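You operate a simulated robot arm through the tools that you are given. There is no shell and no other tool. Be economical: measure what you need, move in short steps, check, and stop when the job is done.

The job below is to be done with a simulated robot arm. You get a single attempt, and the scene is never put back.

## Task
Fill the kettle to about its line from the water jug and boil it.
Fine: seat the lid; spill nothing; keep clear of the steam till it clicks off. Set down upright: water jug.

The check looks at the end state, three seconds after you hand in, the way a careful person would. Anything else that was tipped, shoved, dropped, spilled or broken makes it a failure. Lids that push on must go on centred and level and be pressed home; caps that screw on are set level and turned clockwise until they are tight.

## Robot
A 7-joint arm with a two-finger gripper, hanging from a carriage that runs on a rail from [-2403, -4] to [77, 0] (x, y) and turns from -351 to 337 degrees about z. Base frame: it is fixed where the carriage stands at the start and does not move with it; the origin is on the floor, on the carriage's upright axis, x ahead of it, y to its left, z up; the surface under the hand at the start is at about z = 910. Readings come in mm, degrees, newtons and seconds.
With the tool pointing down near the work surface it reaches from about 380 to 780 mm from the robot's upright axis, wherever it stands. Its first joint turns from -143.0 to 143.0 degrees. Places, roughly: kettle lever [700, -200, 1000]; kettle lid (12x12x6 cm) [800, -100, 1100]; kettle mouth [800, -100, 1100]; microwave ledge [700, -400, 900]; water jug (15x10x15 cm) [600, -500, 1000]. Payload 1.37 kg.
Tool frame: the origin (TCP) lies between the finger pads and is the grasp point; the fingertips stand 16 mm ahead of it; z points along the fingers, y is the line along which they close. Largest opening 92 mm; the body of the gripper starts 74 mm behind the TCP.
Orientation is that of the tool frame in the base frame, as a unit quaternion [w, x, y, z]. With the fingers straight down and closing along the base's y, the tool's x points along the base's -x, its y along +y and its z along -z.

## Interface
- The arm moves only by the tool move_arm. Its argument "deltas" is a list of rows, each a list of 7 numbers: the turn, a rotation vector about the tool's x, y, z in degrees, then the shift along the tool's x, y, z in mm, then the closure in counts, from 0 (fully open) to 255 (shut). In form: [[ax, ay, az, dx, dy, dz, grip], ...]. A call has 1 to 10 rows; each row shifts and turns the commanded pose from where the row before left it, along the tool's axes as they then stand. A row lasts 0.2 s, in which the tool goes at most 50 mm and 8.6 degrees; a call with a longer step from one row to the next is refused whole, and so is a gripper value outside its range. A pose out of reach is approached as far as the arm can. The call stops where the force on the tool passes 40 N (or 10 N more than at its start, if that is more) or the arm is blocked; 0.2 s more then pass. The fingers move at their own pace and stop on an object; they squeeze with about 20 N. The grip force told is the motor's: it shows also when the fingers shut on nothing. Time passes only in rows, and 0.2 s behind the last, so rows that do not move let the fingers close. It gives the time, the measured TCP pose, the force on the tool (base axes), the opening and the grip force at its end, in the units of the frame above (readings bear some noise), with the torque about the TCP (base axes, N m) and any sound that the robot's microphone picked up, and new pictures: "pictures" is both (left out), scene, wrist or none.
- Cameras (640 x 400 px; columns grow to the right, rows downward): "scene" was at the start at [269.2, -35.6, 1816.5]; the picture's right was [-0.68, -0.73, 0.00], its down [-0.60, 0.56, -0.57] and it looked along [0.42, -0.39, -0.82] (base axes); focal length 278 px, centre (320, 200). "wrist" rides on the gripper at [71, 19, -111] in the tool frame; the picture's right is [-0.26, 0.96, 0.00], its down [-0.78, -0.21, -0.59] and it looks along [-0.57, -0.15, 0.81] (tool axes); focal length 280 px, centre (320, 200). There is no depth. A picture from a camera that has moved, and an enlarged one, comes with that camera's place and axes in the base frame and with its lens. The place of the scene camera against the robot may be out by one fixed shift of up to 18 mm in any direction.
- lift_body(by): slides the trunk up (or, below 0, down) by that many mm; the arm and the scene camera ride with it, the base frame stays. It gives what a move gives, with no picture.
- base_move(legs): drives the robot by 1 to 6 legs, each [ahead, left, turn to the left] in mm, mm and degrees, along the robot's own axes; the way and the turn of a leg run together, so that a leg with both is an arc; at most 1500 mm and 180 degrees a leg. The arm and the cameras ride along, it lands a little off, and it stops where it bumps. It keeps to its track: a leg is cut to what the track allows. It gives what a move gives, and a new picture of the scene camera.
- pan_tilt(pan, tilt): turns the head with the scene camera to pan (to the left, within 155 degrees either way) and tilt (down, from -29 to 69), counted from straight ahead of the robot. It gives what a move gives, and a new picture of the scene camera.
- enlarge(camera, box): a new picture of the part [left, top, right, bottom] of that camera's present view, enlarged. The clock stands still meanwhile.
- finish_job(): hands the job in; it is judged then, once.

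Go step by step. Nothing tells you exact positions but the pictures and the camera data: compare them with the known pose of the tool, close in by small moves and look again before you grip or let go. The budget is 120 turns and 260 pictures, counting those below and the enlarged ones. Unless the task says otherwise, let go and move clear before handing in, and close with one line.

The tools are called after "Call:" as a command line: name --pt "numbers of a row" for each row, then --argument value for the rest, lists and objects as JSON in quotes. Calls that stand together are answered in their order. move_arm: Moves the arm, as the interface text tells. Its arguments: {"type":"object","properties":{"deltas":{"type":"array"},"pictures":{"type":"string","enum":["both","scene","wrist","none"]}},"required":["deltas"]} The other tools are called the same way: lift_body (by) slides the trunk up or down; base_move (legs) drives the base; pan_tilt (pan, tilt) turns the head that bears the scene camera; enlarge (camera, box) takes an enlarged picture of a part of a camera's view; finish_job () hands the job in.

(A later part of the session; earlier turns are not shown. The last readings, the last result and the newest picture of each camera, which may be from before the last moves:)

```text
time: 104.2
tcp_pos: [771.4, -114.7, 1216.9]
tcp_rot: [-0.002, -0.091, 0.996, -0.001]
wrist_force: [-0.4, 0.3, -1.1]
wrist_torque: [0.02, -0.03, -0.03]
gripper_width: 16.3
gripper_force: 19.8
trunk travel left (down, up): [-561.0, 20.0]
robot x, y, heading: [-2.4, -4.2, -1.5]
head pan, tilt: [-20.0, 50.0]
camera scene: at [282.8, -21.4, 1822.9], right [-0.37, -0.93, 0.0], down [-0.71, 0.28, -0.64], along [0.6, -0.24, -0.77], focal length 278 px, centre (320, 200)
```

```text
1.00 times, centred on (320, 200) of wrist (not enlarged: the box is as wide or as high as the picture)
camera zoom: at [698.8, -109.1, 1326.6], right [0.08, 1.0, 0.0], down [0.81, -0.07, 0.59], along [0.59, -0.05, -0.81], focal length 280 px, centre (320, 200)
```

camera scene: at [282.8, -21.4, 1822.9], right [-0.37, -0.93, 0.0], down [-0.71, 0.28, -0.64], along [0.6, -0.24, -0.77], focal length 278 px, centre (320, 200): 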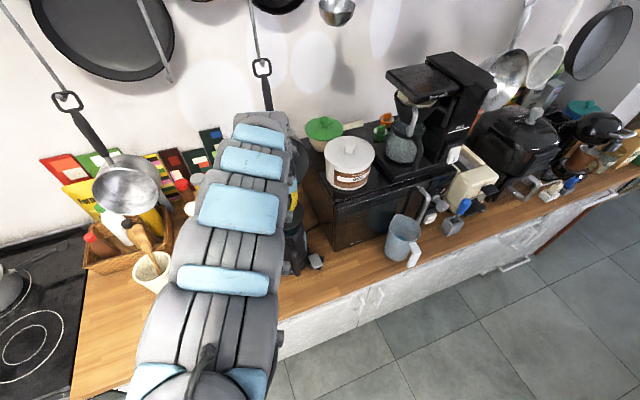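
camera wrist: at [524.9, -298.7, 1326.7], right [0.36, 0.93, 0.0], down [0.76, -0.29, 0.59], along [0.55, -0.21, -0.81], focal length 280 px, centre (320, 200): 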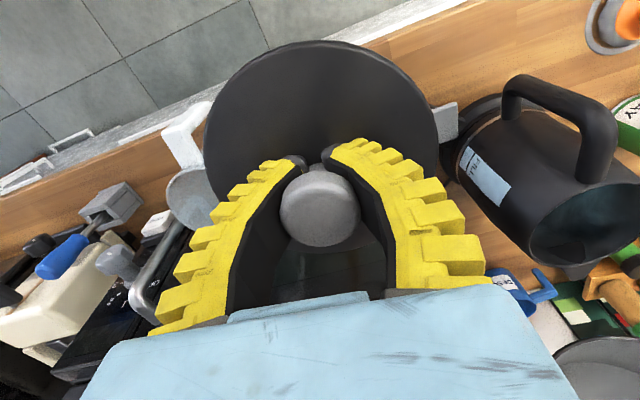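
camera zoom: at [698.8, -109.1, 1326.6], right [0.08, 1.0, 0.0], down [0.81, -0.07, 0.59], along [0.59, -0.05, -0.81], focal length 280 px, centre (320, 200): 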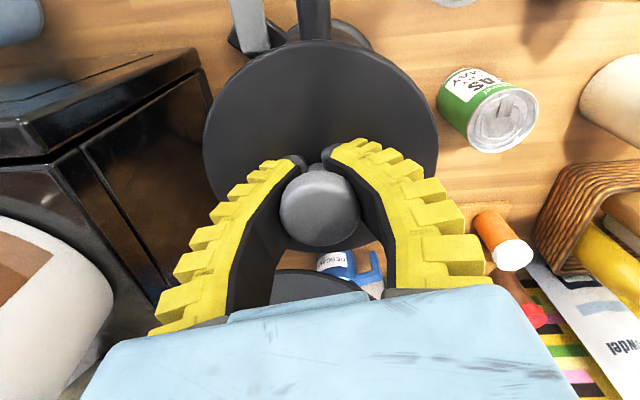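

The lid is over the kettle, 16 mm short in x. I'll shift and lower to just above the rim.

Call:
move_arm --pt "0 0 0 -15.6 -3.4 10 255" --pt "0 0 0 0 0 25 255" --pt "0 0 0 0 0 15 255" --pt "0 0 0 0 0 0 255" --pt "0 0 0 0 0 0 255"

Call:
enlarge --camera "scene" --box '[230, 150, 360, 290]'

```text
time: 105.4
tcp_pos: [787.3, -116.8, 1166.2]
tcp_rot: [0.0, -0.09, 0.996, -0.001]
wrist_force: [0.3, 0.3, 0.1]
wrist_torque: [-0.02, -0.01, -0.01]
gripper_width: 15.7
gripper_force: 19.4
trunk travel left (down, up): [-561.0, 20.0]
robot x, y, heading: [-8.2, 1.7, -1.9]
head pan, tilt: [-20.0, 50.0]
camera scene: at [282.8, -21.4, 1822.9], right [-0.37, -0.93, 0.0], down [-0.71, 0.28, -0.64], along [0.6, -0.24, -0.77], focal length 278 px, centre (320, 200)
camera wrist: at [714.5, -109.6, 1276.0], right [0.08, 1.0, 0.0], down [0.81, -0.07, 0.59], along [0.59, -0.05, -0.81], focal length 280 px, centre (320, 200)
```

scene: 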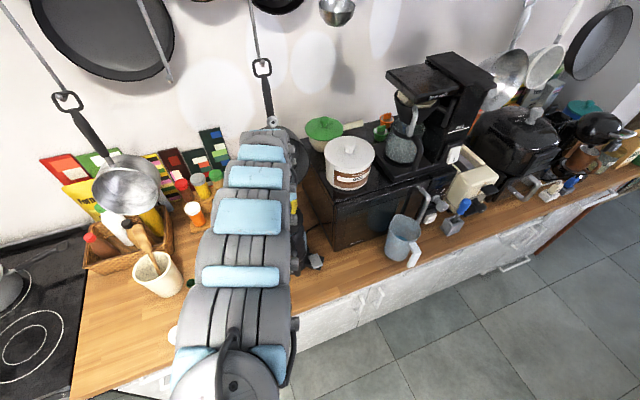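
wrist: 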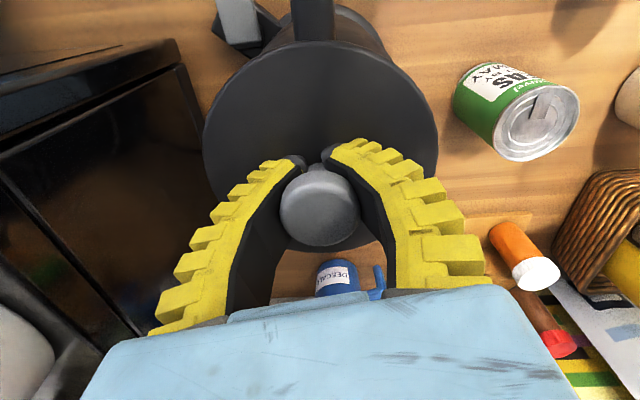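

```text
2.86 times, centred on (295, 220) of scene
camera zoom: at [282.8, -21.4, 1822.9], right [-0.37, -0.93, 0.0], down [-0.71, 0.28, -0.64], along [0.6, -0.24, -0.77], focal length 793 px, centre (391, 143)
```

zoom: 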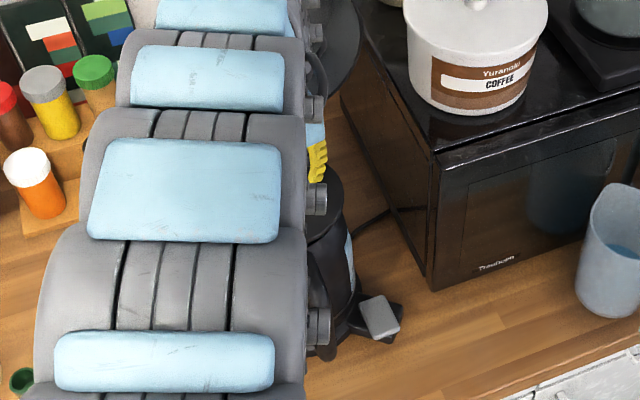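

Aligned within a millimetre of the removal position (787,-116). I'll lower slowly onto the kettle.

Call:
move_arm --pt "0 0 0 0 0.5 5 255" --pt "0 0 0 0 0.5 5 255" --pt "0 0 0 0 0 4 255" --pt "0 0 0 0 0 3 255" --pt "0 0 0 0 0 0 255" --pictures "wrist"

```text
time: 106.6
tcp_pos: [789.8, -115.8, 1151.3]
tcp_rot: [0.0, -0.09, 0.996, -0.001]
wrist_force: [-3.8, 1.0, 18.9]
wrist_torque: [-0.11, 0.84, -0.05]
gripper_width: 16.3
gripper_force: 19.9
trunk travel left (down, up): [-561.0, 20.0]
robot x, y, heading: [-4.2, -0.2, -1.8]
head pan, tilt: [-20.0, 50.0]
camera wrist: at [715.5, -108.6, 1261.0], right [0.08, 1.0, 0.0], down [0.81, -0.07, 0.59], along [0.59, -0.05, -0.81], focal length 280 px, centre (320, 200)
```

wrist: 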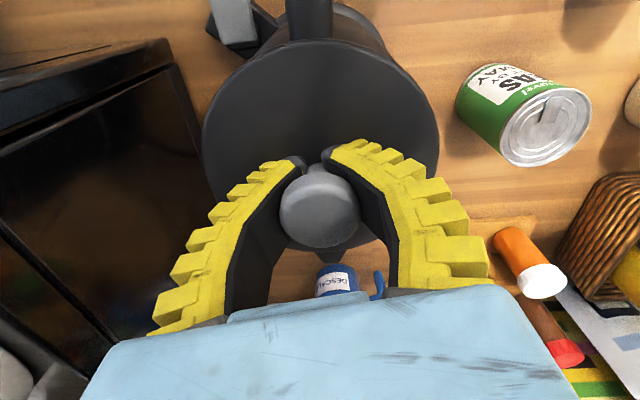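

The lid touches about 5 mm above its seated height. I'll ease the sideways load, release it here, and look at how it sits.

Call:
move_arm --pt "0 0 0 1.5 0 -1.5 255" --pt "0 0 0 0 0 0 255" --pt "0 0 0 0 0 0 180" --pt "0 0 0 0 0 0 100" --pt "0 0 0 0 0 0 60" --pt "0 0 0 0 0 -30 60" --pt "0 0 0 0 0 -20 60" --pt "0 0 0 0 0 0 60" --pictures "wrist"

Call:
enlarge --camera "wrist" --box '[180, 10, 460, 200]'

```text
time: 108.4
tcp_pos: [785.1, -116.5, 1200.9]
tcp_rot: [-0.002, -0.09, 0.996, -0.001]
wrist_force: [0.2, -0.7, -0.9]
wrist_torque: [-0.02, -0.02, -0.02]
gripper_width: 72.2
gripper_force: 1.6
trunk travel left (down, up): [-561.0, 20.0]
robot x, y, heading: [-7.0, -0.9, -2.0]
head pan, tilt: [-20.0, 50.0]
camera wrist: at [713.2, -110.0, 1310.7], right [0.08, 1.0, 0.0], down [0.81, -0.07, 0.59], along [0.59, -0.05, -0.81], focal length 280 px, centre (320, 200)
```

wrist: 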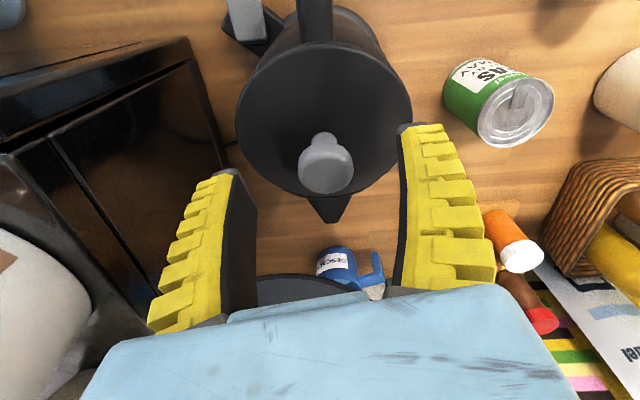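

```text
2.11 times, centred on (320, 105) of wrist
camera zoom: at [713.2, -110.0, 1310.7], right [0.08, 1.0, 0.0], down [0.81, -0.07, 0.59], along [0.59, -0.05, -0.81], focal length 590 px, centre (320, 400)
```

zoom: 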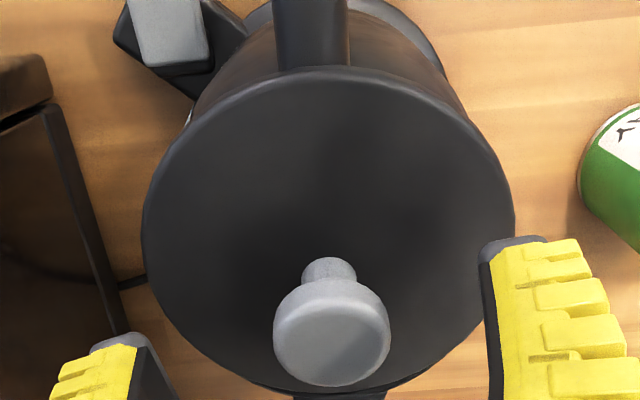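

The lid settled tilted about 9° with its handle side high. I'll align the tool with the lid's axis, regrip the knob, then level and reseat it.

Call:
move_arm --pt "0 4.5 0 0 0 0 60" --pt "0 4.5 0 0 0 0 60" --pt "0 0 0 -9.9 2.7 20 60" --pt "0 0 0 0 0 12 60" --pt "0 0 0 0 0 0 60" --pictures "wrist"

```text
time: 109.6
tcp_pos: [782.0, -108.6, 1170.4]
tcp_rot: [-0.079, -0.091, 0.993, -0.008]
wrist_force: [-0.3, 0.1, -0.8]
wrist_torque: [0.02, 0.02, 0.0]
gripper_width: 72.4
gripper_force: 1.2
out of reach, approached as far as the arm can: row 3
trunk travel left (down, up): [-561.0, 20.0]
robot x, y, heading: [-7.9, -0.9, -1.7]
head pan, tilt: [-20.0, 50.0]
camera wrist: at [727.4, -100.0, 1289.0], right [0.08, 1.0, -0.04], down [0.89, -0.05, 0.46], along [0.45, -0.08, -0.89], focal length 280 px, centre (320, 200)
```

wrist: 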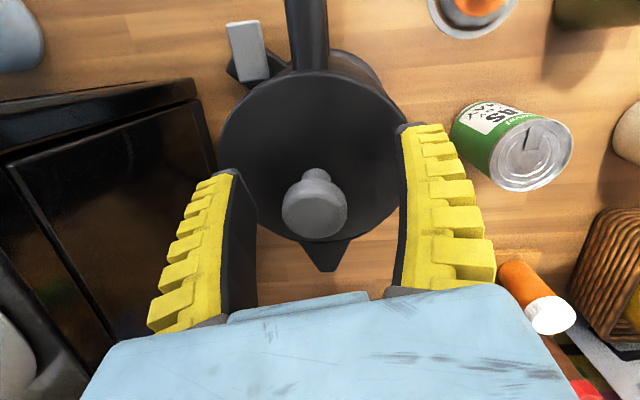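

The reach limit interfered. I'll rise, bring the carriage 40 mm forward, pull the arm back by as much, and come down again on the lid's axis.

Call:
move_arm --pt "0 0 0 20 0 -30 60" --pt "0 0 0 20 0 0 60" --pt "0 0 0 0 0 0 60" --pictures "none"

Call:
base_move --legs '[[38, 0, 0]]'

Call:
enlarge --camera "wrist" --box '[0, 0, 640, 400]'

```text
time: 110.4
tcp_pos: [746.4, -117.0, 1204.1]
tcp_rot: [-0.079, -0.09, 0.993, -0.009]
wrist_force: [0.9, -0.7, 0.5]
wrist_torque: [0.04, 0.02, 0.01]
gripper_width: 72.3
gripper_force: 1.7
trunk travel left (down, up): [-561.0, 20.0]
robot x, y, heading: [-2.7, 0.0, -1.8]
head pan, tilt: [-20.0, 50.0]
```

```text
time: 111.3
tcp_pos: [784.8, -116.5, 1205.0]
tcp_rot: [-0.08, -0.09, 0.993, -0.008]
wrist_force: [-0.7, 0.5, -0.2]
wrist_torque: [-0.01, 0.02, 0.03]
gripper_width: 72.4
gripper_force: 1.1
trunk travel left (down, up): [-561.0, 20.0]
robot x, y, heading: [34.7, -1.5, -1.9]
head pan, tilt: [-20.0, 50.0]
camera scene: at [321.0, -21.4, 1822.9], right [-0.37, -0.93, 0.0], down [-0.71, 0.28, -0.64], along [0.6, -0.24, -0.77], focal length 278 px, centre (320, 200)
```

scene: 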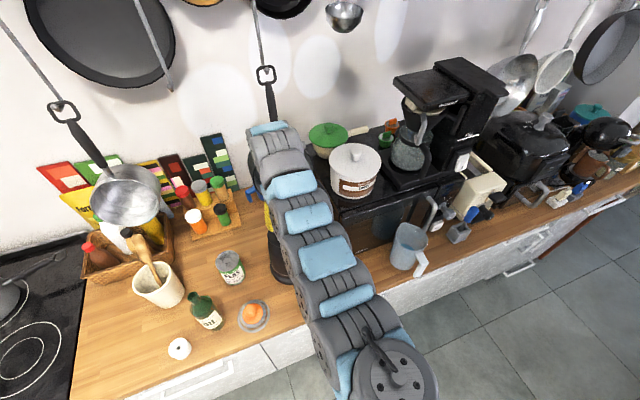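

```text
1.00 times, centred on (320, 200) of wrist (not enlarged: the box is as wide or as high as the picture)
camera zoom: at [730.5, -107.4, 1324.1], right [0.08, 1.0, -0.04], down [0.89, -0.05, 0.46], along [0.45, -0.08, -0.89], focal length 280 px, centre (320, 200)
```

zoom: 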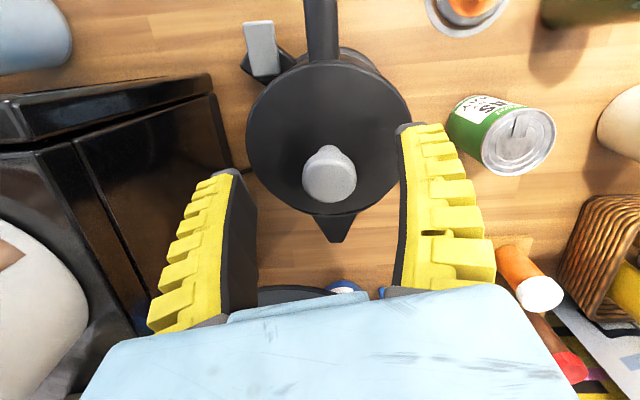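

Now the carriage is closer. I'll come down along the lid's tilted axis and close on the stem.

Call:
move_arm --pt "0 0 0 -14 0 20 60" --pt "0 0 0 0 0 22 60" --pt "0 0 0 0 0 11 60" --pt "0 0 0 0 0 0 60" --pt "0 0 0 0 0 0 160" --pt "0 0 0 0 0 0 255" --pt "0 0 0 0 0 0 255" --pt "0 0 0 0 0 0 255" --pictures "wrist"

```text
time: 113.1
tcp_pos: [787.7, -116.0, 1150.1]
tcp_rot: [-0.081, -0.09, 0.993, -0.007]
wrist_force: [2.0, 2.9, -0.9]
wrist_torque: [0.19, -0.12, -0.05]
gripper_width: 20.9
gripper_force: 19.6
trunk travel left (down, up): [-561.0, 20.0]
robot x, y, heading: [32.3, 1.6, -1.6]
head pan, tilt: [-20.0, 50.0]
camera wrist: at [735.3, -106.8, 1268.9], right [0.08, 1.0, -0.04], down [0.89, -0.05, 0.46], along [0.45, -0.07, -0.89], focal length 280 px, centre (320, 200)
```

wrist: 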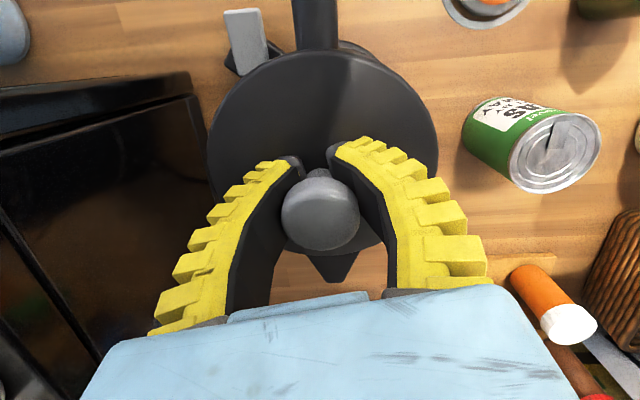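

Gripped. I'll lift 20 mm and rotate the tool back to vertical, then check the lid against the earlier level picture.

Call:
move_arm --pt "0 0 0 1 0 -6 255" --pt "0 0 0 2 0 -14 255" --pt "0 -4.5 0 0 0 0 255" --pt "0 -4.5 0 0 0 0 255" --pt "0 0 0 0 0 0 255" --pictures "wrist"

Call:
enlarge --camera "wrist" --box '[180, 10, 460, 270]'

```text
time: 114.3
tcp_pos: [790.4, -115.4, 1169.9]
tcp_rot: [-0.002, -0.09, 0.996, -0.002]
wrist_force: [0.7, 0.7, -0.6]
wrist_torque: [0.02, 0.01, -0.01]
gripper_width: 21.0
gripper_force: 19.9
trunk travel left (down, up): [-561.0, 20.0]
robot x, y, heading: [33.5, -1.1, -1.7]
head pan, tilt: [-20.0, 50.0]
camera wrist: at [718.2, -109.8, 1280.0], right [0.08, 1.0, 0.0], down [0.81, -0.07, 0.59], along [0.59, -0.05, -0.81], focal length 280 px, centre (320, 200)
```

wrist: 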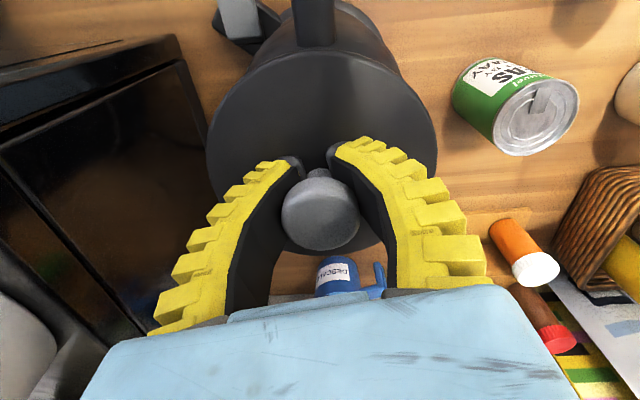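

```text
1.54 times, centred on (320, 140) of wrist
camera zoom: at [718.2, -109.8, 1280.0], right [0.08, 1.0, 0.0], down [0.81, -0.07, 0.59], along [0.59, -0.05, -0.81], focal length 431 px, centre (320, 292)
```

zoom: 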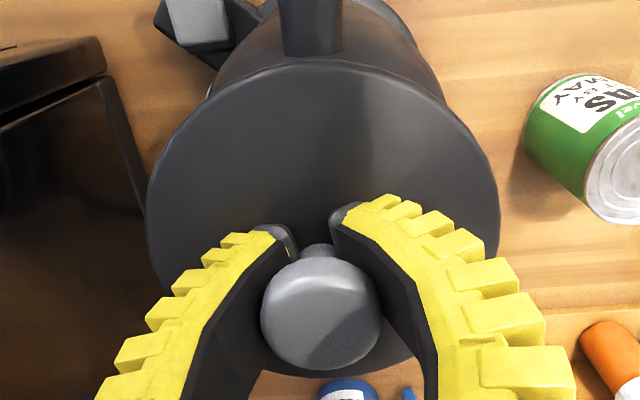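

The lid is still tipped about 6° relative to the hand. I'll pitch the hand by 6° more to level it and look again.

Call:
move_arm --pt "0 -3 0 1 0 0 255" --pt "0 -3 0 1 0 0 255" --pt "0 0 0 0 0 0 255" --pictures "both"

Call:
enlarge --camera "scene" --box '[230, 170, 330, 290]'

Call:
enlarge --camera "wrist" --box '[180, 10, 460, 270]'

```text
time: 115.1
tcp_pos: [789.0, -116.1, 1170.8]
tcp_rot: [0.051, -0.09, 0.995, 0.003]
wrist_force: [0.4, -0.6, -1.0]
wrist_torque: [-0.02, 0.02, 0.01]
gripper_width: 21.0
gripper_force: 19.7
trunk travel left (down, up): [-561.0, 20.0]
robot x, y, heading: [35.7, -0.7, -1.7]
head pan, tilt: [-20.0, 50.0]
camera scene: at [321.0, -21.4, 1822.9], right [-0.37, -0.93, 0.0], down [-0.71, 0.28, -0.64], along [0.6, -0.24, -0.77], focal length 278 px, centre (320, 200)
camera wrist: at [705.7, -111.9, 1271.9], right [0.08, 1.0, 0.03], down [0.74, -0.08, 0.67], along [0.67, -0.04, -0.75], focal length 280 px, centre (320, 200)
```

scene: 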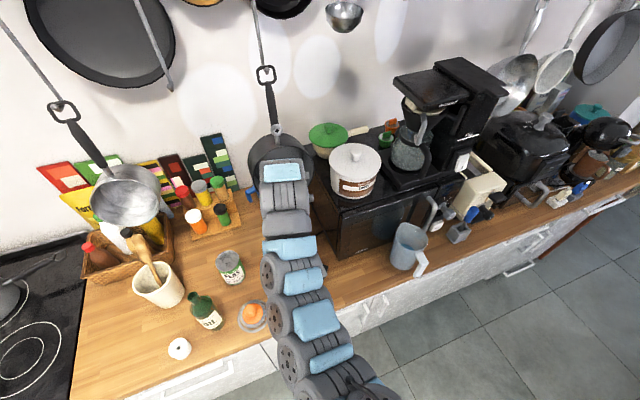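
wrist: 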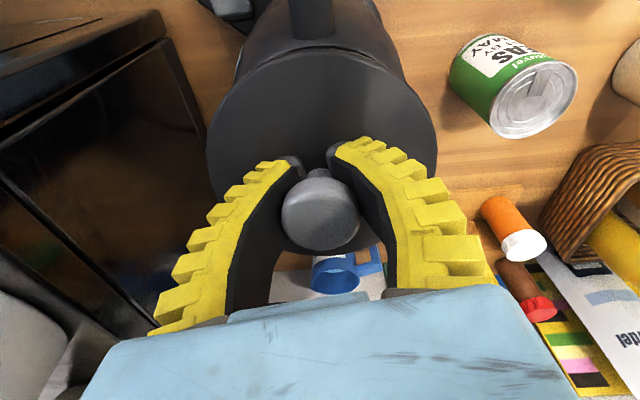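

```text
3.33 times, centred on (280, 230) of scene
camera zoom: at [321.0, -21.4, 1822.9], right [-0.37, -0.93, 0.0], down [-0.71, 0.28, -0.64], along [0.6, -0.24, -0.77], focal length 925 px, centre (453, 100)
```

zoom: 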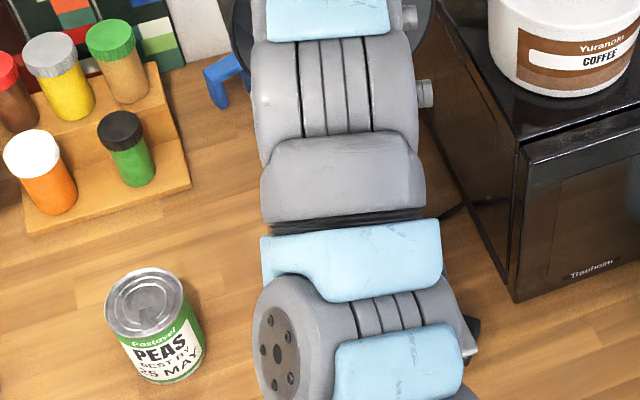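

```text
1.54 times, centred on (320, 140) of wrist
camera zoom: at [705.7, -111.9, 1271.9], right [0.08, 1.0, 0.03], down [0.74, -0.08, 0.67], along [0.67, -0.04, -0.75], focal length 431 px, centre (320, 292)
```

zoom: 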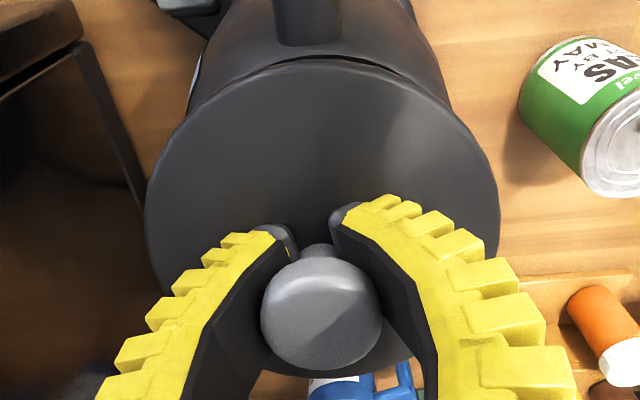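

By careful ellipse fitting the lid is actually square to the tool, offset about 4 mm ahead of the TCP. So I'll return the tool to vertical, set TCP to x≈785, and descend.

Call:
move_arm --pt "0 3 0 0 0 0 255" --pt "0 3 0 0 0 0 255" --pt "0 0 0 3.8 1.7 0 255" --pt "0 0 0 0 0 0 255" --pictures "wrist"

Call:
enlarge --camera "wrist" --box '[180, 10, 460, 270]'

```text
time: 116.1
tcp_pos: [785.0, -114.4, 1169.2]
tcp_rot: [-0.002, -0.09, 0.996, -0.001]
wrist_force: [-0.2, 1.3, -0.2]
wrist_torque: [0.01, 0.0, 0.02]
gripper_width: 20.7
gripper_force: 20.0
trunk travel left (down, up): [-561.0, 20.0]
robot x, y, heading: [34.2, -2.3, -1.7]
head pan, tilt: [-20.0, 50.0]
camera wrist: at [712.5, -108.9, 1279.5], right [0.08, 1.0, 0.0], down [0.81, -0.07, 0.59], along [0.58, -0.05, -0.81], focal length 280 px, centre (320, 200)
```

wrist: 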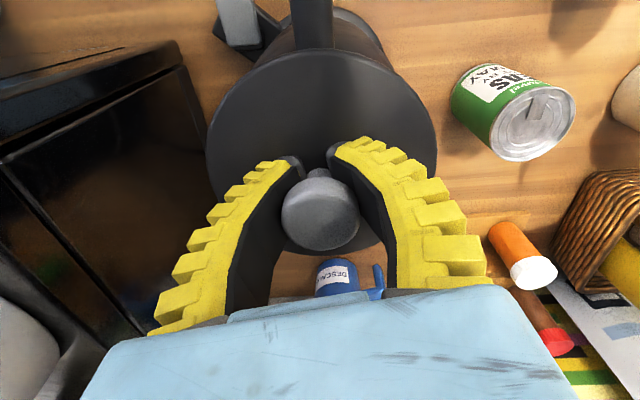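

```text
1.54 times, centred on (320, 140) of wrist
camera zoom: at [712.5, -108.9, 1279.5], right [0.08, 1.0, 0.0], down [0.81, -0.07, 0.59], along [0.58, -0.05, -0.81], focal length 431 px, centre (320, 292)
```

zoom: 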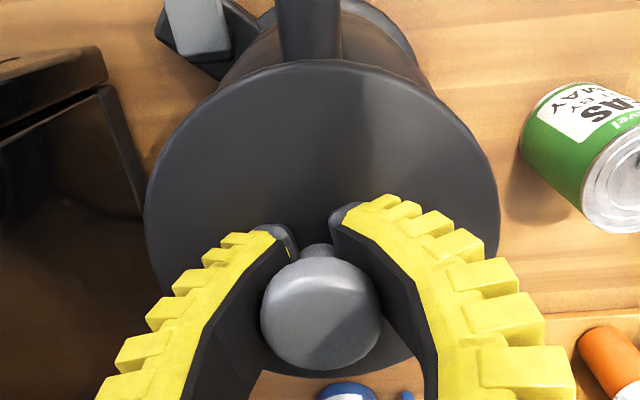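

Call:
move_arm --pt "0 0 0 0 0 8 255" --pt "0 0 0 0 0 5 255" --pt "0 0 0 0 0 3 255" --pt "0 0 0 0 0 3 255" --pt "0 0 0 0 0 0 255" --pictures "none"

```text
time: 117.3
tcp_pos: [786.4, -115.6, 1152.0]
tcp_rot: [-0.001, -0.09, 0.996, -0.001]
wrist_force: [-2.2, 0.0, 13.0]
wrist_torque: [-0.11, 0.54, 0.03]
gripper_width: 20.4
gripper_force: 19.9
trunk travel left (down, up): [-561.0, 20.0]
robot x, y, heading: [32.5, 1.3, -1.6]
head pan, tilt: [-20.0, 50.0]
```

Contact is again on the handle side, so the lid's plug seems to be too far toward me. I'll lighten the contact and slide it forward in small steps while watching the forces.

Call:
move_arm --pt "0 0 0 -2 -0.4 -1 255" --pt "0 0 0 0 0 0 255" --pictures "none"

Call:
move_arm --pt "0 0 0 -2 -0.4 0 255" --pt "0 0 0 0 0 0 255" --pictures "none"

Call:
move_arm --pt "0 0 0 -2 -0.4 0 255" --pt "0 0 0 0 0 0 255" --pictures "wrist"

```text
time: 117.9
tcp_pos: [786.4, -114.4, 1152.8]
tcp_rot: [-0.001, -0.09, 0.996, -0.001]
wrist_force: [-1.0, -1.9, 4.4]
wrist_torque: [-0.04, 0.21, 0.0]
gripper_width: 20.3
gripper_force: 20.4
trunk travel left (down, up): [-561.0, 20.0]
robot x, y, heading: [33.2, 2.5, -1.5]
head pan, tilt: [-20.0, 50.0]
```

```text
time: 118.5
tcp_pos: [787.7, -115.1, 1153.7]
tcp_rot: [-0.002, -0.091, 0.996, -0.001]
wrist_force: [-0.1, -0.5, 3.2]
wrist_torque: [-0.03, 0.13, -0.01]
gripper_width: 20.3
gripper_force: 20.1
trunk travel left (down, up): [-561.0, 20.0]
robot x, y, heading: [33.4, -0.6, -1.8]
head pan, tilt: [-20.0, 50.0]
```

```text
time: 119.1
tcp_pos: [790.0, -115.6, 1153.7]
tcp_rot: [-0.001, -0.091, 0.996, -0.001]
wrist_force: [-0.6, -1.1, -0.4]
wrist_torque: [0.0, 0.03, -0.01]
gripper_width: 20.1
gripper_force: 20.2
trunk travel left (down, up): [-561.0, 20.0]
robot x, y, heading: [33.8, -2.0, -1.9]
head pan, tilt: [-20.0, 50.0]
camera wrist: at [717.7, -109.2, 1262.4], right [0.08, 1.0, 0.0], down [0.81, -0.07, 0.59], along [0.58, -0.05, -0.81], focal length 280 px, centre (320, 200)
```

wrist: 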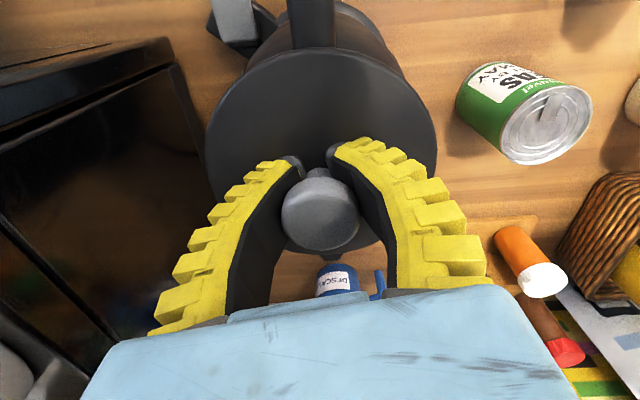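

The contact vanished after moving forward, so the plug has cleared the rim edge. I'll lower here.

Call:
move_arm --pt "0 0 0 0 0 2 255" --pt "0 0 0 0 0 2 255" --pt "0 0 0 0 0 2 255" --pt "0 0 0 0 0 0 255" --pictures "none"

```text
time: 120.1
tcp_pos: [789.2, -115.3, 1147.4]
tcp_rot: [-0.001, -0.09, 0.996, -0.001]
wrist_force: [0.2, 0.1, 0.4]
wrist_torque: [0.0, 0.03, -0.03]
gripper_width: 20.1
gripper_force: 19.8
trunk travel left (down, up): [-561.0, 20.0]
robot x, y, heading: [31.5, 1.5, -1.5]
head pan, tilt: [-20.0, 50.0]
```

It goes in freely now. I'll keep lowering until it seats.

Call:
move_arm --pt "0 0 0 0 0 2 255" --pt "0 0 0 0 0 2 255" --pt "0 0 0 0 0 2 255" --pt "0 0 0 0 0 0 255" --pictures "wrist"

```text
time: 121.1
tcp_pos: [789.9, -115.7, 1140.9]
tcp_rot: [-0.001, -0.09, 0.996, -0.001]
wrist_force: [0.5, 0.3, -0.1]
wrist_torque: [0.01, -0.03, -0.01]
gripper_width: 19.7
gripper_force: 20.2
trunk travel left (down, up): [-561.0, 20.0]
robot x, y, heading: [31.1, 3.1, -1.6]
head pan, tilt: [-20.0, 50.0]
camera wrist: at [717.8, -109.6, 1250.3], right [0.08, 1.0, 0.0], down [0.81, -0.07, 0.59], along [0.59, -0.05, -0.81], focal length 280 px, centre (320, 200)
```

wrist: 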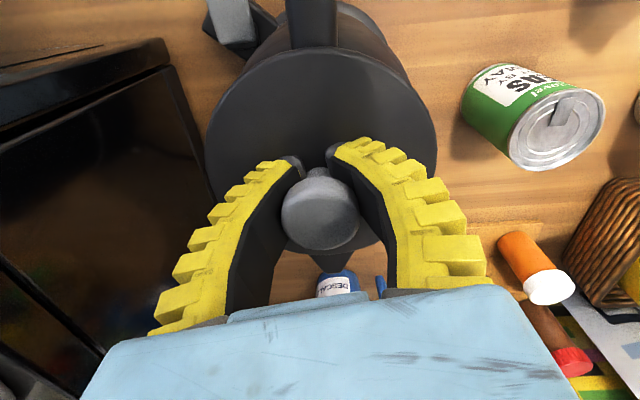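

Call:
move_arm --pt "0 0 0 0 0 2 255" --pt "0 0 0 0 0 2 255" --pt "0 0 0 0 0 2 255" --pt "0 0 0 0 0 0 255" --pictures "none"

```text
time: 122.1
tcp_pos: [791.4, -114.9, 1135.2]
tcp_rot: [0.0, -0.09, 0.996, -0.001]
wrist_force: [-7.9, 1.9, 26.9]
wrist_torque: [0.04, -0.02, -0.07]
gripper_width: 19.5
gripper_force: 20.1
trunk travel left (down, up): [-561.0, 20.0]
robot x, y, heading: [32.6, 1.1, -1.5]
head pan, tilt: [-20.0, 50.0]
```

It now bears evenly at 27 N with no tilting torque. I'll press a bit more, then release, close the fingers and press the knob from above.

Call:
move_arm --pt "0 0 0 0 0 1.5 255" --pt "0 0 0 0 0 0 255" --pictures "none"

Call:
move_arm --pt "0 0 0 0 0 -4 255" --pt "0 0 0 0 0 0 160" --pt "0 0 0 0 0 0 60" --pt "0 0 0 0 0 0 60" --pt "0 0 0 0 0 -30 60" --pt "0 0 0 0 0 -30 60" --pt "0 0 0 0 0 0 60" --pictures "wrist"

Call:
enlarge --camera "wrist" --box '[180, 10, 460, 210]'

```text
time: 122.7
tcp_pos: [793.4, -115.0, 1135.0]
tcp_rot: [0.0, -0.09, 0.996, -0.001]
wrist_force: [-10.2, 0.9, 36.9]
wrist_torque: [0.01, -0.02, -0.05]
gripper_width: 19.4
gripper_force: 20.4
trunk travel left (down, up): [-561.0, 20.0]
robot x, y, heading: [31.1, 2.2, -1.8]
head pan, tilt: [-20.0, 50.0]
```

```text
time: 124.3
tcp_pos: [791.8, -115.1, 1195.4]
tcp_rot: [-0.001, -0.09, 0.996, -0.002]
wrist_force: [0.4, 0.3, -0.6]
wrist_torque: [0.0, -0.02, 0.02]
gripper_width: 72.4
gripper_force: 1.6
trunk travel left (down, up): [-561.0, 20.0]
robot x, y, heading: [33.8, 1.6, -1.6]
head pan, tilt: [-20.0, 50.0]
camera wrist: at [719.0, -109.8, 1305.6], right [0.08, 1.0, 0.0], down [0.81, -0.07, 0.59], along [0.58, -0.05, -0.81], focal length 280 px, centre (320, 200)
```

wrist: 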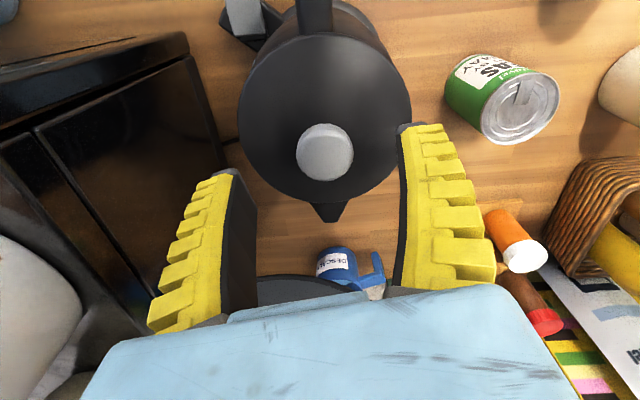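

```text
2.00 times, centred on (320, 110) of wrist
camera zoom: at [719.0, -109.8, 1305.6], right [0.08, 1.0, 0.0], down [0.81, -0.07, 0.59], along [0.58, -0.05, -0.81], focal length 561 px, centre (320, 380)
```

zoom: 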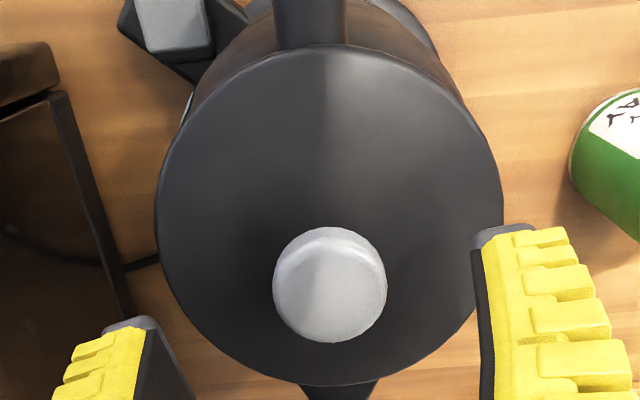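

The lid now sits level and centred, as at the start. I'll close the fingers and press down on the knob's top.

Call:
move_arm --pt "0 0 0 0 0 0 255" --pt "0 0 0 0 0 0 255" --pt "0 0 0 0 0 0 255" --pt "0 0 0 0 1 5 255" --pt "0 0 0 0 0 5 255" --pt "0 0 0 0 0 4 255" --pt "0 0 0 0 0 2 255" --pt "0 0 0 0 0 2 255" --pt "0 0 0 0 0 0 255" --pictures "none"

```text
time: 126.3
tcp_pos: [790.0, -114.3, 1178.3]
tcp_rot: [-0.001, -0.09, 0.996, -0.002]
wrist_force: [0.8, -0.5, -0.3]
wrist_torque: [0.03, 0.0, 0.02]
gripper_width: 0.0
gripper_force: 20.3
trunk travel left (down, up): [-561.0, 20.0]
robot x, y, heading: [37.3, -3.9, -1.7]
head pan, tilt: [-20.0, 50.0]
```

Call:
move_arm --pt "0 0 0 0 0 3 255" --pt "0 0 0 0 0 3 255" --pt "0 0 0 0 0 3 255" --pt "0 0 0 0 0 3 255" --pt "0 0 0 0 0 2 255" --pt "0 0 0 0 0 2 255" --pt "0 0 0 0 0 0 255" --pictures "none"

```text
time: 127.4
tcp_pos: [794.0, -115.3, 1171.4]
tcp_rot: [0.004, -0.089, 0.996, -0.002]
wrist_force: [-9.2, 0.7, 29.4]
wrist_torque: [0.04, 0.01, -0.01]
gripper_width: 5.9
gripper_force: 20.1
trunk travel left (down, up): [-561.0, 20.0]
robot x, y, heading: [34.5, 2.7, -1.8]
head pan, tilt: [-20.0, 50.0]
stopped in row 5: the force on the tool passed its limit at 43 N (the readings are from after the stop); the commanded pose is now the measured one
```

The knob was pressed with over 40 N. I'll rise and verify the lid.

Call:
move_arm --pt "0 0 0 0 0 -10 255" --pt "0 0 0 0 0 -30 255" --pt "0 0 0 0 0 -15 255" --pt "0 0 0 0 0 0 255" --pictures "wrist"

Call:
enlarge --camera "wrist" --box '[180, 0, 460, 200]'

```text
time: 128.4
tcp_pos: [791.1, -113.3, 1222.5]
tcp_rot: [0.0, -0.091, 0.996, -0.001]
wrist_force: [0.3, 0.2, 0.3]
wrist_torque: [0.03, -0.01, 0.01]
gripper_width: 0.0
gripper_force: 20.3
trunk travel left (down, up): [-561.0, 20.0]
robot x, y, heading: [32.1, 1.0, -1.6]
head pan, tilt: [-20.0, 50.0]
camera wrist: at [718.1, -107.3, 1331.8], right [0.08, 1.0, 0.0], down [0.81, -0.07, 0.59], along [0.59, -0.05, -0.81], focal length 280 px, centre (320, 200)
```

wrist: 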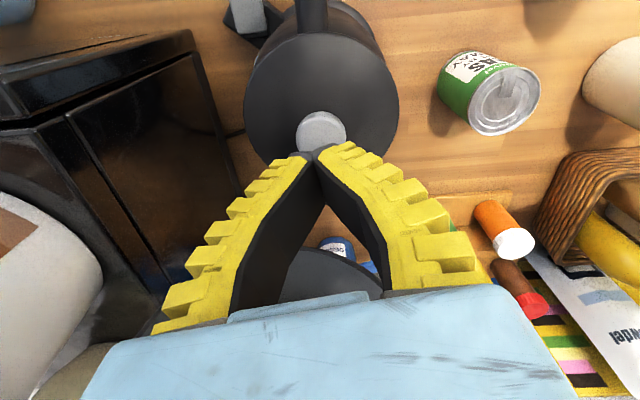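

```text
2.00 times, centred on (320, 100) of wrist
camera zoom: at [718.1, -107.3, 1331.8], right [0.08, 1.0, 0.0], down [0.81, -0.07, 0.59], along [0.59, -0.05, -0.81], focal length 561 px, centre (320, 400)
```

zoom: 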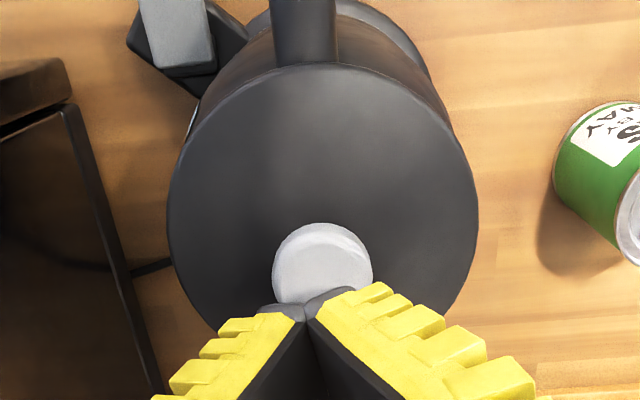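

The lid is seated level. Now for the lever at the kettle base's right; I'll back off and look at it close up.

Call:
base_move --legs '[[-120, 0, 0]]'

Call:
move_arm --pt "0 0 0 0 -30 30 255" --pt "0 0 0 0 -35 40 255" --pt "0 0 0 0 -20 40 255" --pt "0 0 0 0 0 30 255" --pt "0 0 0 0 0 0 255"

```text
time: 129.6
tcp_pos: [670.2, -113.9, 1222.7]
tcp_rot: [0.001, -0.09, 0.996, -0.002]
wrist_force: [0.0, -1.0, -0.3]
wrist_torque: [0.01, 0.0, -0.04]
gripper_width: 0.1
gripper_force: 19.8
trunk travel left (down, up): [-561.0, 20.0]
robot x, y, heading: [-89.9, -2.0, -1.9]
head pan, tilt: [-20.0, 50.0]
camera scene: at [199.9, -22.0, 1822.9], right [-0.37, -0.93, 0.0], down [-0.71, 0.28, -0.64], along [0.6, -0.24, -0.77], focal length 278 px, centre (320, 200)
```

scene: 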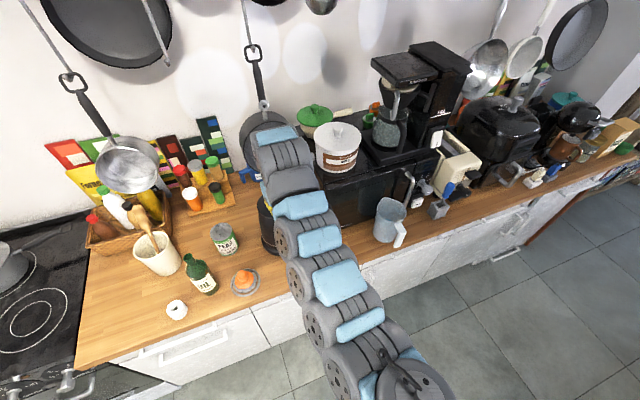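

```text
refused: row 2 steps farther than a row can; nothing moved
```

Call:
move_arm --pt "0 0 0 0 -25 25 255" --pt "0 0 0 0 -30 35 255" --pt "0 0 0 0 -20 40 255" --pt "0 0 0 0 0 30 255" --pt "0 0 0 0 0 0 255" --pictures "wrist"

Call:
enlarge --camera "wrist" --box '[220, 0, 460, 170]'

```text
time: 130.8
tcp_pos: [683.8, -189.1, 1093.3]
tcp_rot: [0.0, -0.09, 0.996, -0.002]
wrist_force: [-0.3, 0.5, -0.4]
wrist_torque: [-0.03, 0.04, -0.02]
gripper_width: 0.1
gripper_force: 20.1
trunk travel left (down, up): [-561.0, 20.0]
robot x, y, heading: [-86.6, 0.8, -2.1]
head pan, tilt: [-20.0, 50.0]
camera wrist: at [611.2, -183.1, 1202.8], right [0.09, 1.0, 0.0], down [0.8, -0.07, 0.59], along [0.59, -0.05, -0.81], focal length 280 px, centre (320, 200)
```

wrist: 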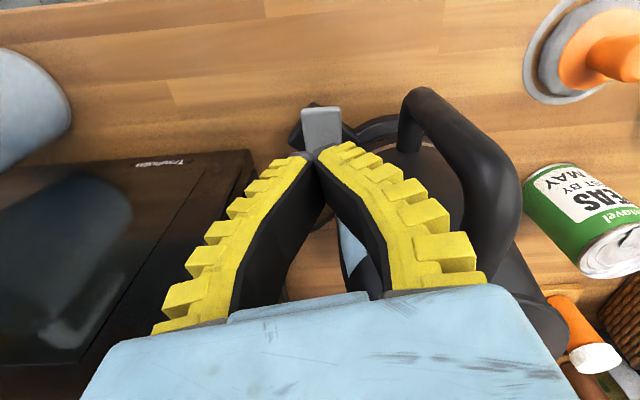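

```text
2.35 times, centred on (340, 85) of wrist
camera zoom: at [611.2, -183.1, 1202.8], right [0.09, 1.0, 0.0], down [0.8, -0.07, 0.59], along [0.59, -0.05, -0.81], focal length 660 px, centre (273, 471)
```

zoom: 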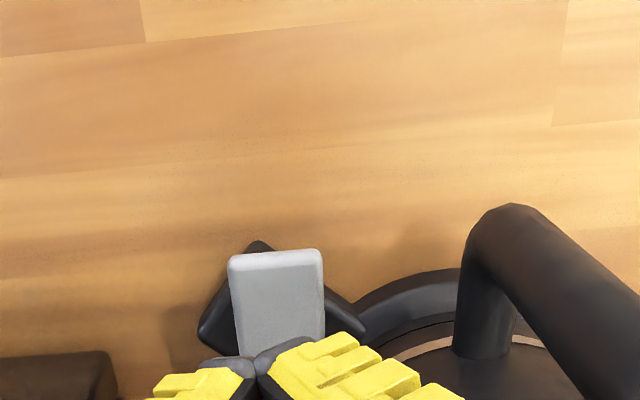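

The grey paddle stands up from the black foot at about [700,-189,955]. I'll come down over it with closed fingers, feeling for contact.

Call:
move_arm --pt "0 0 0 -16 -3 25 255" --pt "0 0 0 0 0 35 255" --pt "0 0 0 0 0 30 255" --pt "0 0 0 0 0 0 255" --pictures "both"

Call:
enlarge --camera "wrist" --box '[220, 60, 460, 230]'

```text
time: 131.8
tcp_pos: [686.0, -185.7, 1019.1]
tcp_rot: [0.0, -0.089, 0.996, -0.002]
wrist_force: [0.1, -0.3, 0.4]
wrist_torque: [0.01, 0.02, 0.0]
gripper_width: 0.0
gripper_force: 19.9
out of reach, approached as far as the arm can: row 2, 3
trunk travel left (down, up): [-561.0, 20.0]
robot x, y, heading: [-86.9, 1.1, -1.7]
head pan, tilt: [-20.0, 50.0]
camera scene: at [199.9, -21.9, 1822.9], right [-0.37, -0.93, 0.0], down [-0.71, 0.28, -0.64], along [0.6, -0.24, -0.77], focal length 278 px, centre (320, 200)
camera wrist: at [612.9, -179.6, 1128.4], right [0.09, 1.0, 0.0], down [0.8, -0.07, 0.59], along [0.59, -0.05, -0.81], focal length 280 px, centre (320, 200)
```

scene: 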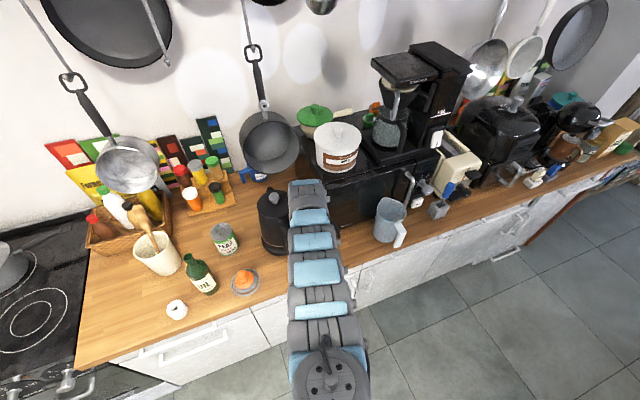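
wrist: 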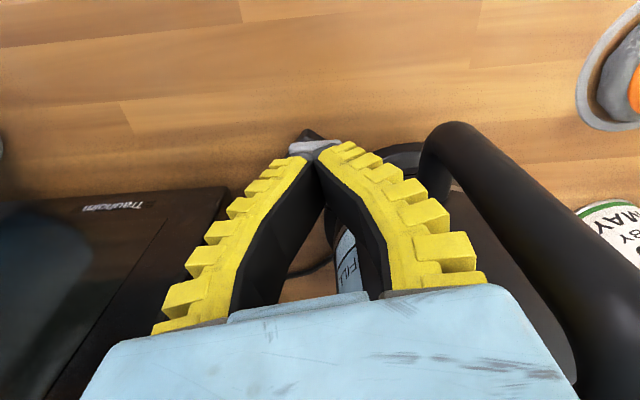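

```text
2.35 times, centred on (340, 145) of wrist
camera zoom: at [612.9, -179.6, 1128.4], right [0.09, 1.0, 0.0], down [0.8, -0.07, 0.59], along [0.59, -0.05, -0.81], focal length 660 px, centre (273, 329)
```

zoom: 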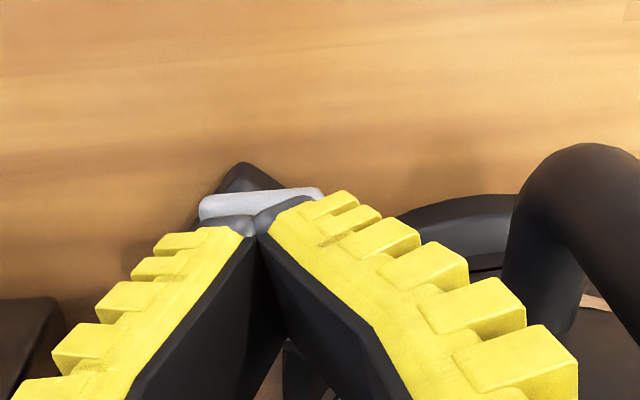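

Triangulating, the paddle spans x≈697–747 at y≈-190, z≈945. I'll drive forward 38 mm to get over its middle.

Call:
base_move --legs '[[38, 0, 0]]'

Call:
enlarge --camera "wrist" --box '[0, 0, 640, 400]'

Call:
enlarge --camera "scene" --box '[230, 170, 370, 290]'

```text
time: 132.7
tcp_pos: [723.4, -186.6, 1019.6]
tcp_rot: [0.0, -0.089, 0.996, -0.001]
wrist_force: [0.8, -0.1, 0.7]
wrist_torque: [0.03, -0.01, -0.01]
gripper_width: 0.2
gripper_force: 19.6
trunk travel left (down, up): [-561.0, 20.0]
robot x, y, heading: [-51.6, 0.9, -1.7]
head pan, tilt: [-20.0, 50.0]
camera scene: at [237.6, -22.3, 1822.9], right [-0.37, -0.93, 0.0], down [-0.71, 0.28, -0.64], along [0.6, -0.24, -0.77], focal length 278 px, centre (320, 200)
```

scene: 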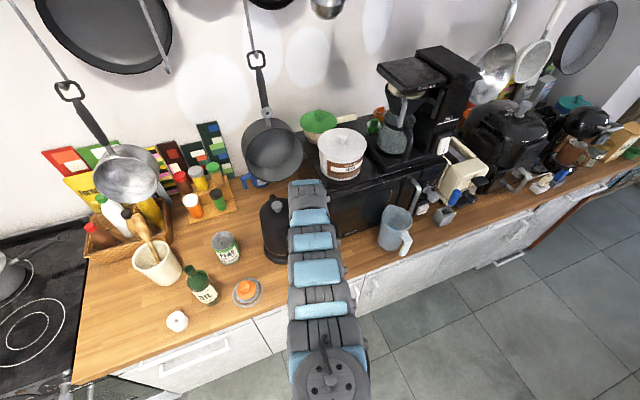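

```text
1.00 times, centred on (320, 200) of wrist (not enlarged: the box is as wide or as high as the picture)
camera zoom: at [650.3, -180.4, 1128.4], right [0.09, 1.0, 0.0], down [0.8, -0.07, 0.59], along [0.59, -0.05, -0.81], focal length 280 px, centre (320, 200)
```

zoom: 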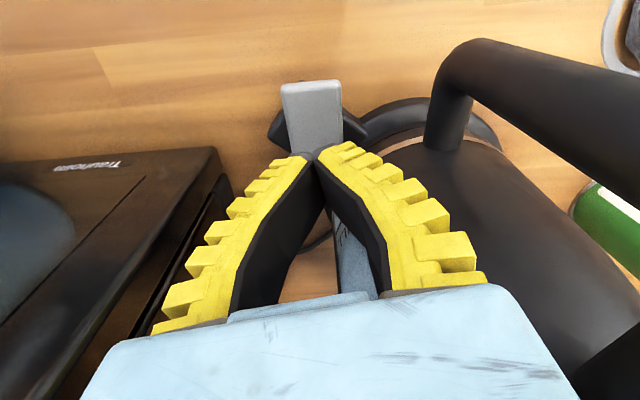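

```text
3.33 times, centred on (300, 230) of scene
camera zoom: at [237.6, -22.3, 1822.9], right [-0.37, -0.93, 0.0], down [-0.71, 0.28, -0.64], along [0.6, -0.24, -0.77], focal length 925 px, centre (387, 100)
```

zoom: 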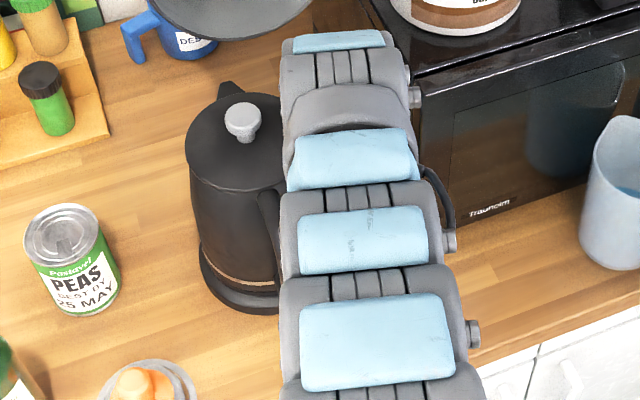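

Call:
enlarge --camera "wrist" --box '[260, 70, 370, 170]'

```text
4.00 times, centred on (315, 120) of wrist
camera zoom: at [650.3, -180.4, 1128.4], right [0.09, 1.0, 0.0], down [0.8, -0.07, 0.59], along [0.59, -0.05, -0.81], focal length 1122 px, centre (340, 520)
```

zoom: 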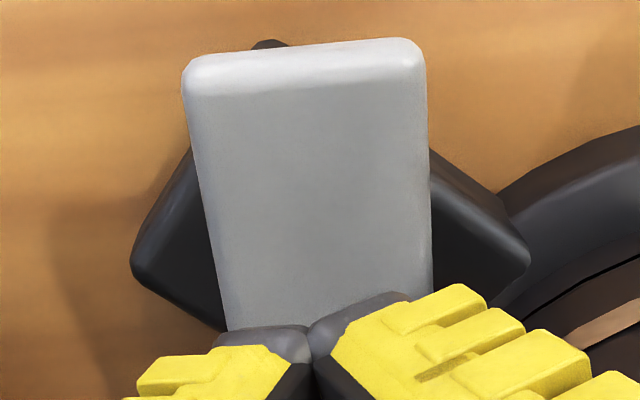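

The paddle is a flat pad about 35 mm wide lying at z≈945. I'll press its middle, in small steps.

Call:
move_arm --pt "0 0 0 4 -3 25 255" --pt "0 0 0 0 0 20 255" --pt "0 0 0 0 0 5 255" --pt "0 0 0 0 0 3 255" --pt "0 0 0 0 0 3 255" --pt "0 0 0 0 0 0 255" --pictures "none"

```text
time: 134.1
tcp_pos: [714.1, -184.9, 992.9]
tcp_rot: [0.0, -0.089, 0.996, -0.002]
wrist_force: [0.2, 0.3, 0.7]
wrist_torque: [0.04, -0.01, 0.03]
gripper_width: 0.0
gripper_force: 19.7
out of reach, approached as far as the arm can: row 1, 2
trunk travel left (down, up): [-561.0, 20.0]
robot x, y, heading: [-53.1, -3.6, -1.9]
head pan, tilt: [-20.0, 50.0]
```

Call:
move_arm --pt "0 0 0 25 0 -10 255" --pt "0 0 0 24 0 0 255" --pt "0 0 0 0 0 0 255" --pictures "none"

Call:
base_move --legs '[[50, 0, 0]]'

```text
time: 134.9
tcp_pos: [666.9, -194.5, 1002.0]
tcp_rot: [0.001, -0.089, 0.996, -0.002]
wrist_force: [0.0, -0.1, -0.4]
wrist_torque: [-0.02, 0.01, -0.02]
gripper_width: 0.1
gripper_force: 20.0
trunk travel left (down, up): [-561.0, 20.0]
robot x, y, heading: [-50.2, -2.0, -2.0]
head pan, tilt: [-20.0, 50.0]
```

```text
time: 135.8
tcp_pos: [717.9, -194.8, 1002.0]
tcp_rot: [0.001, -0.088, 0.996, -0.001]
wrist_force: [0.0, -0.1, 0.4]
wrist_torque: [-0.01, 0.02, -0.02]
gripper_width: 0.1
gripper_force: 19.7
trunk travel left (down, up): [-561.0, 20.0]
robot x, y, heading: [-0.8, 0.6, -1.9]
head pan, tilt: [-20.0, 50.0]
camera scene: at [287.8, -22.3, 1822.9], right [-0.37, -0.93, 0.0], down [-0.71, 0.28, -0.64], along [0.6, -0.24, -0.77], focal length 278 px, centre (320, 200)
```

scene: 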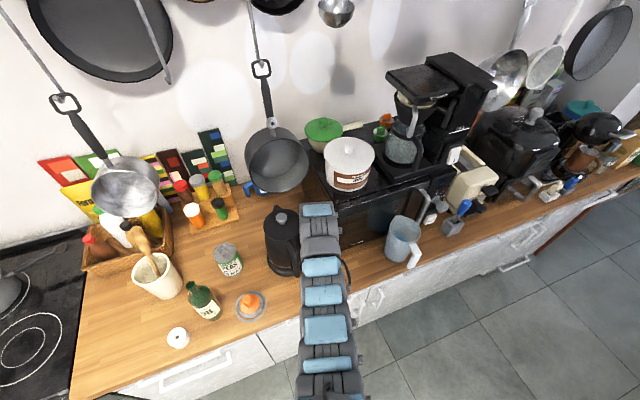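

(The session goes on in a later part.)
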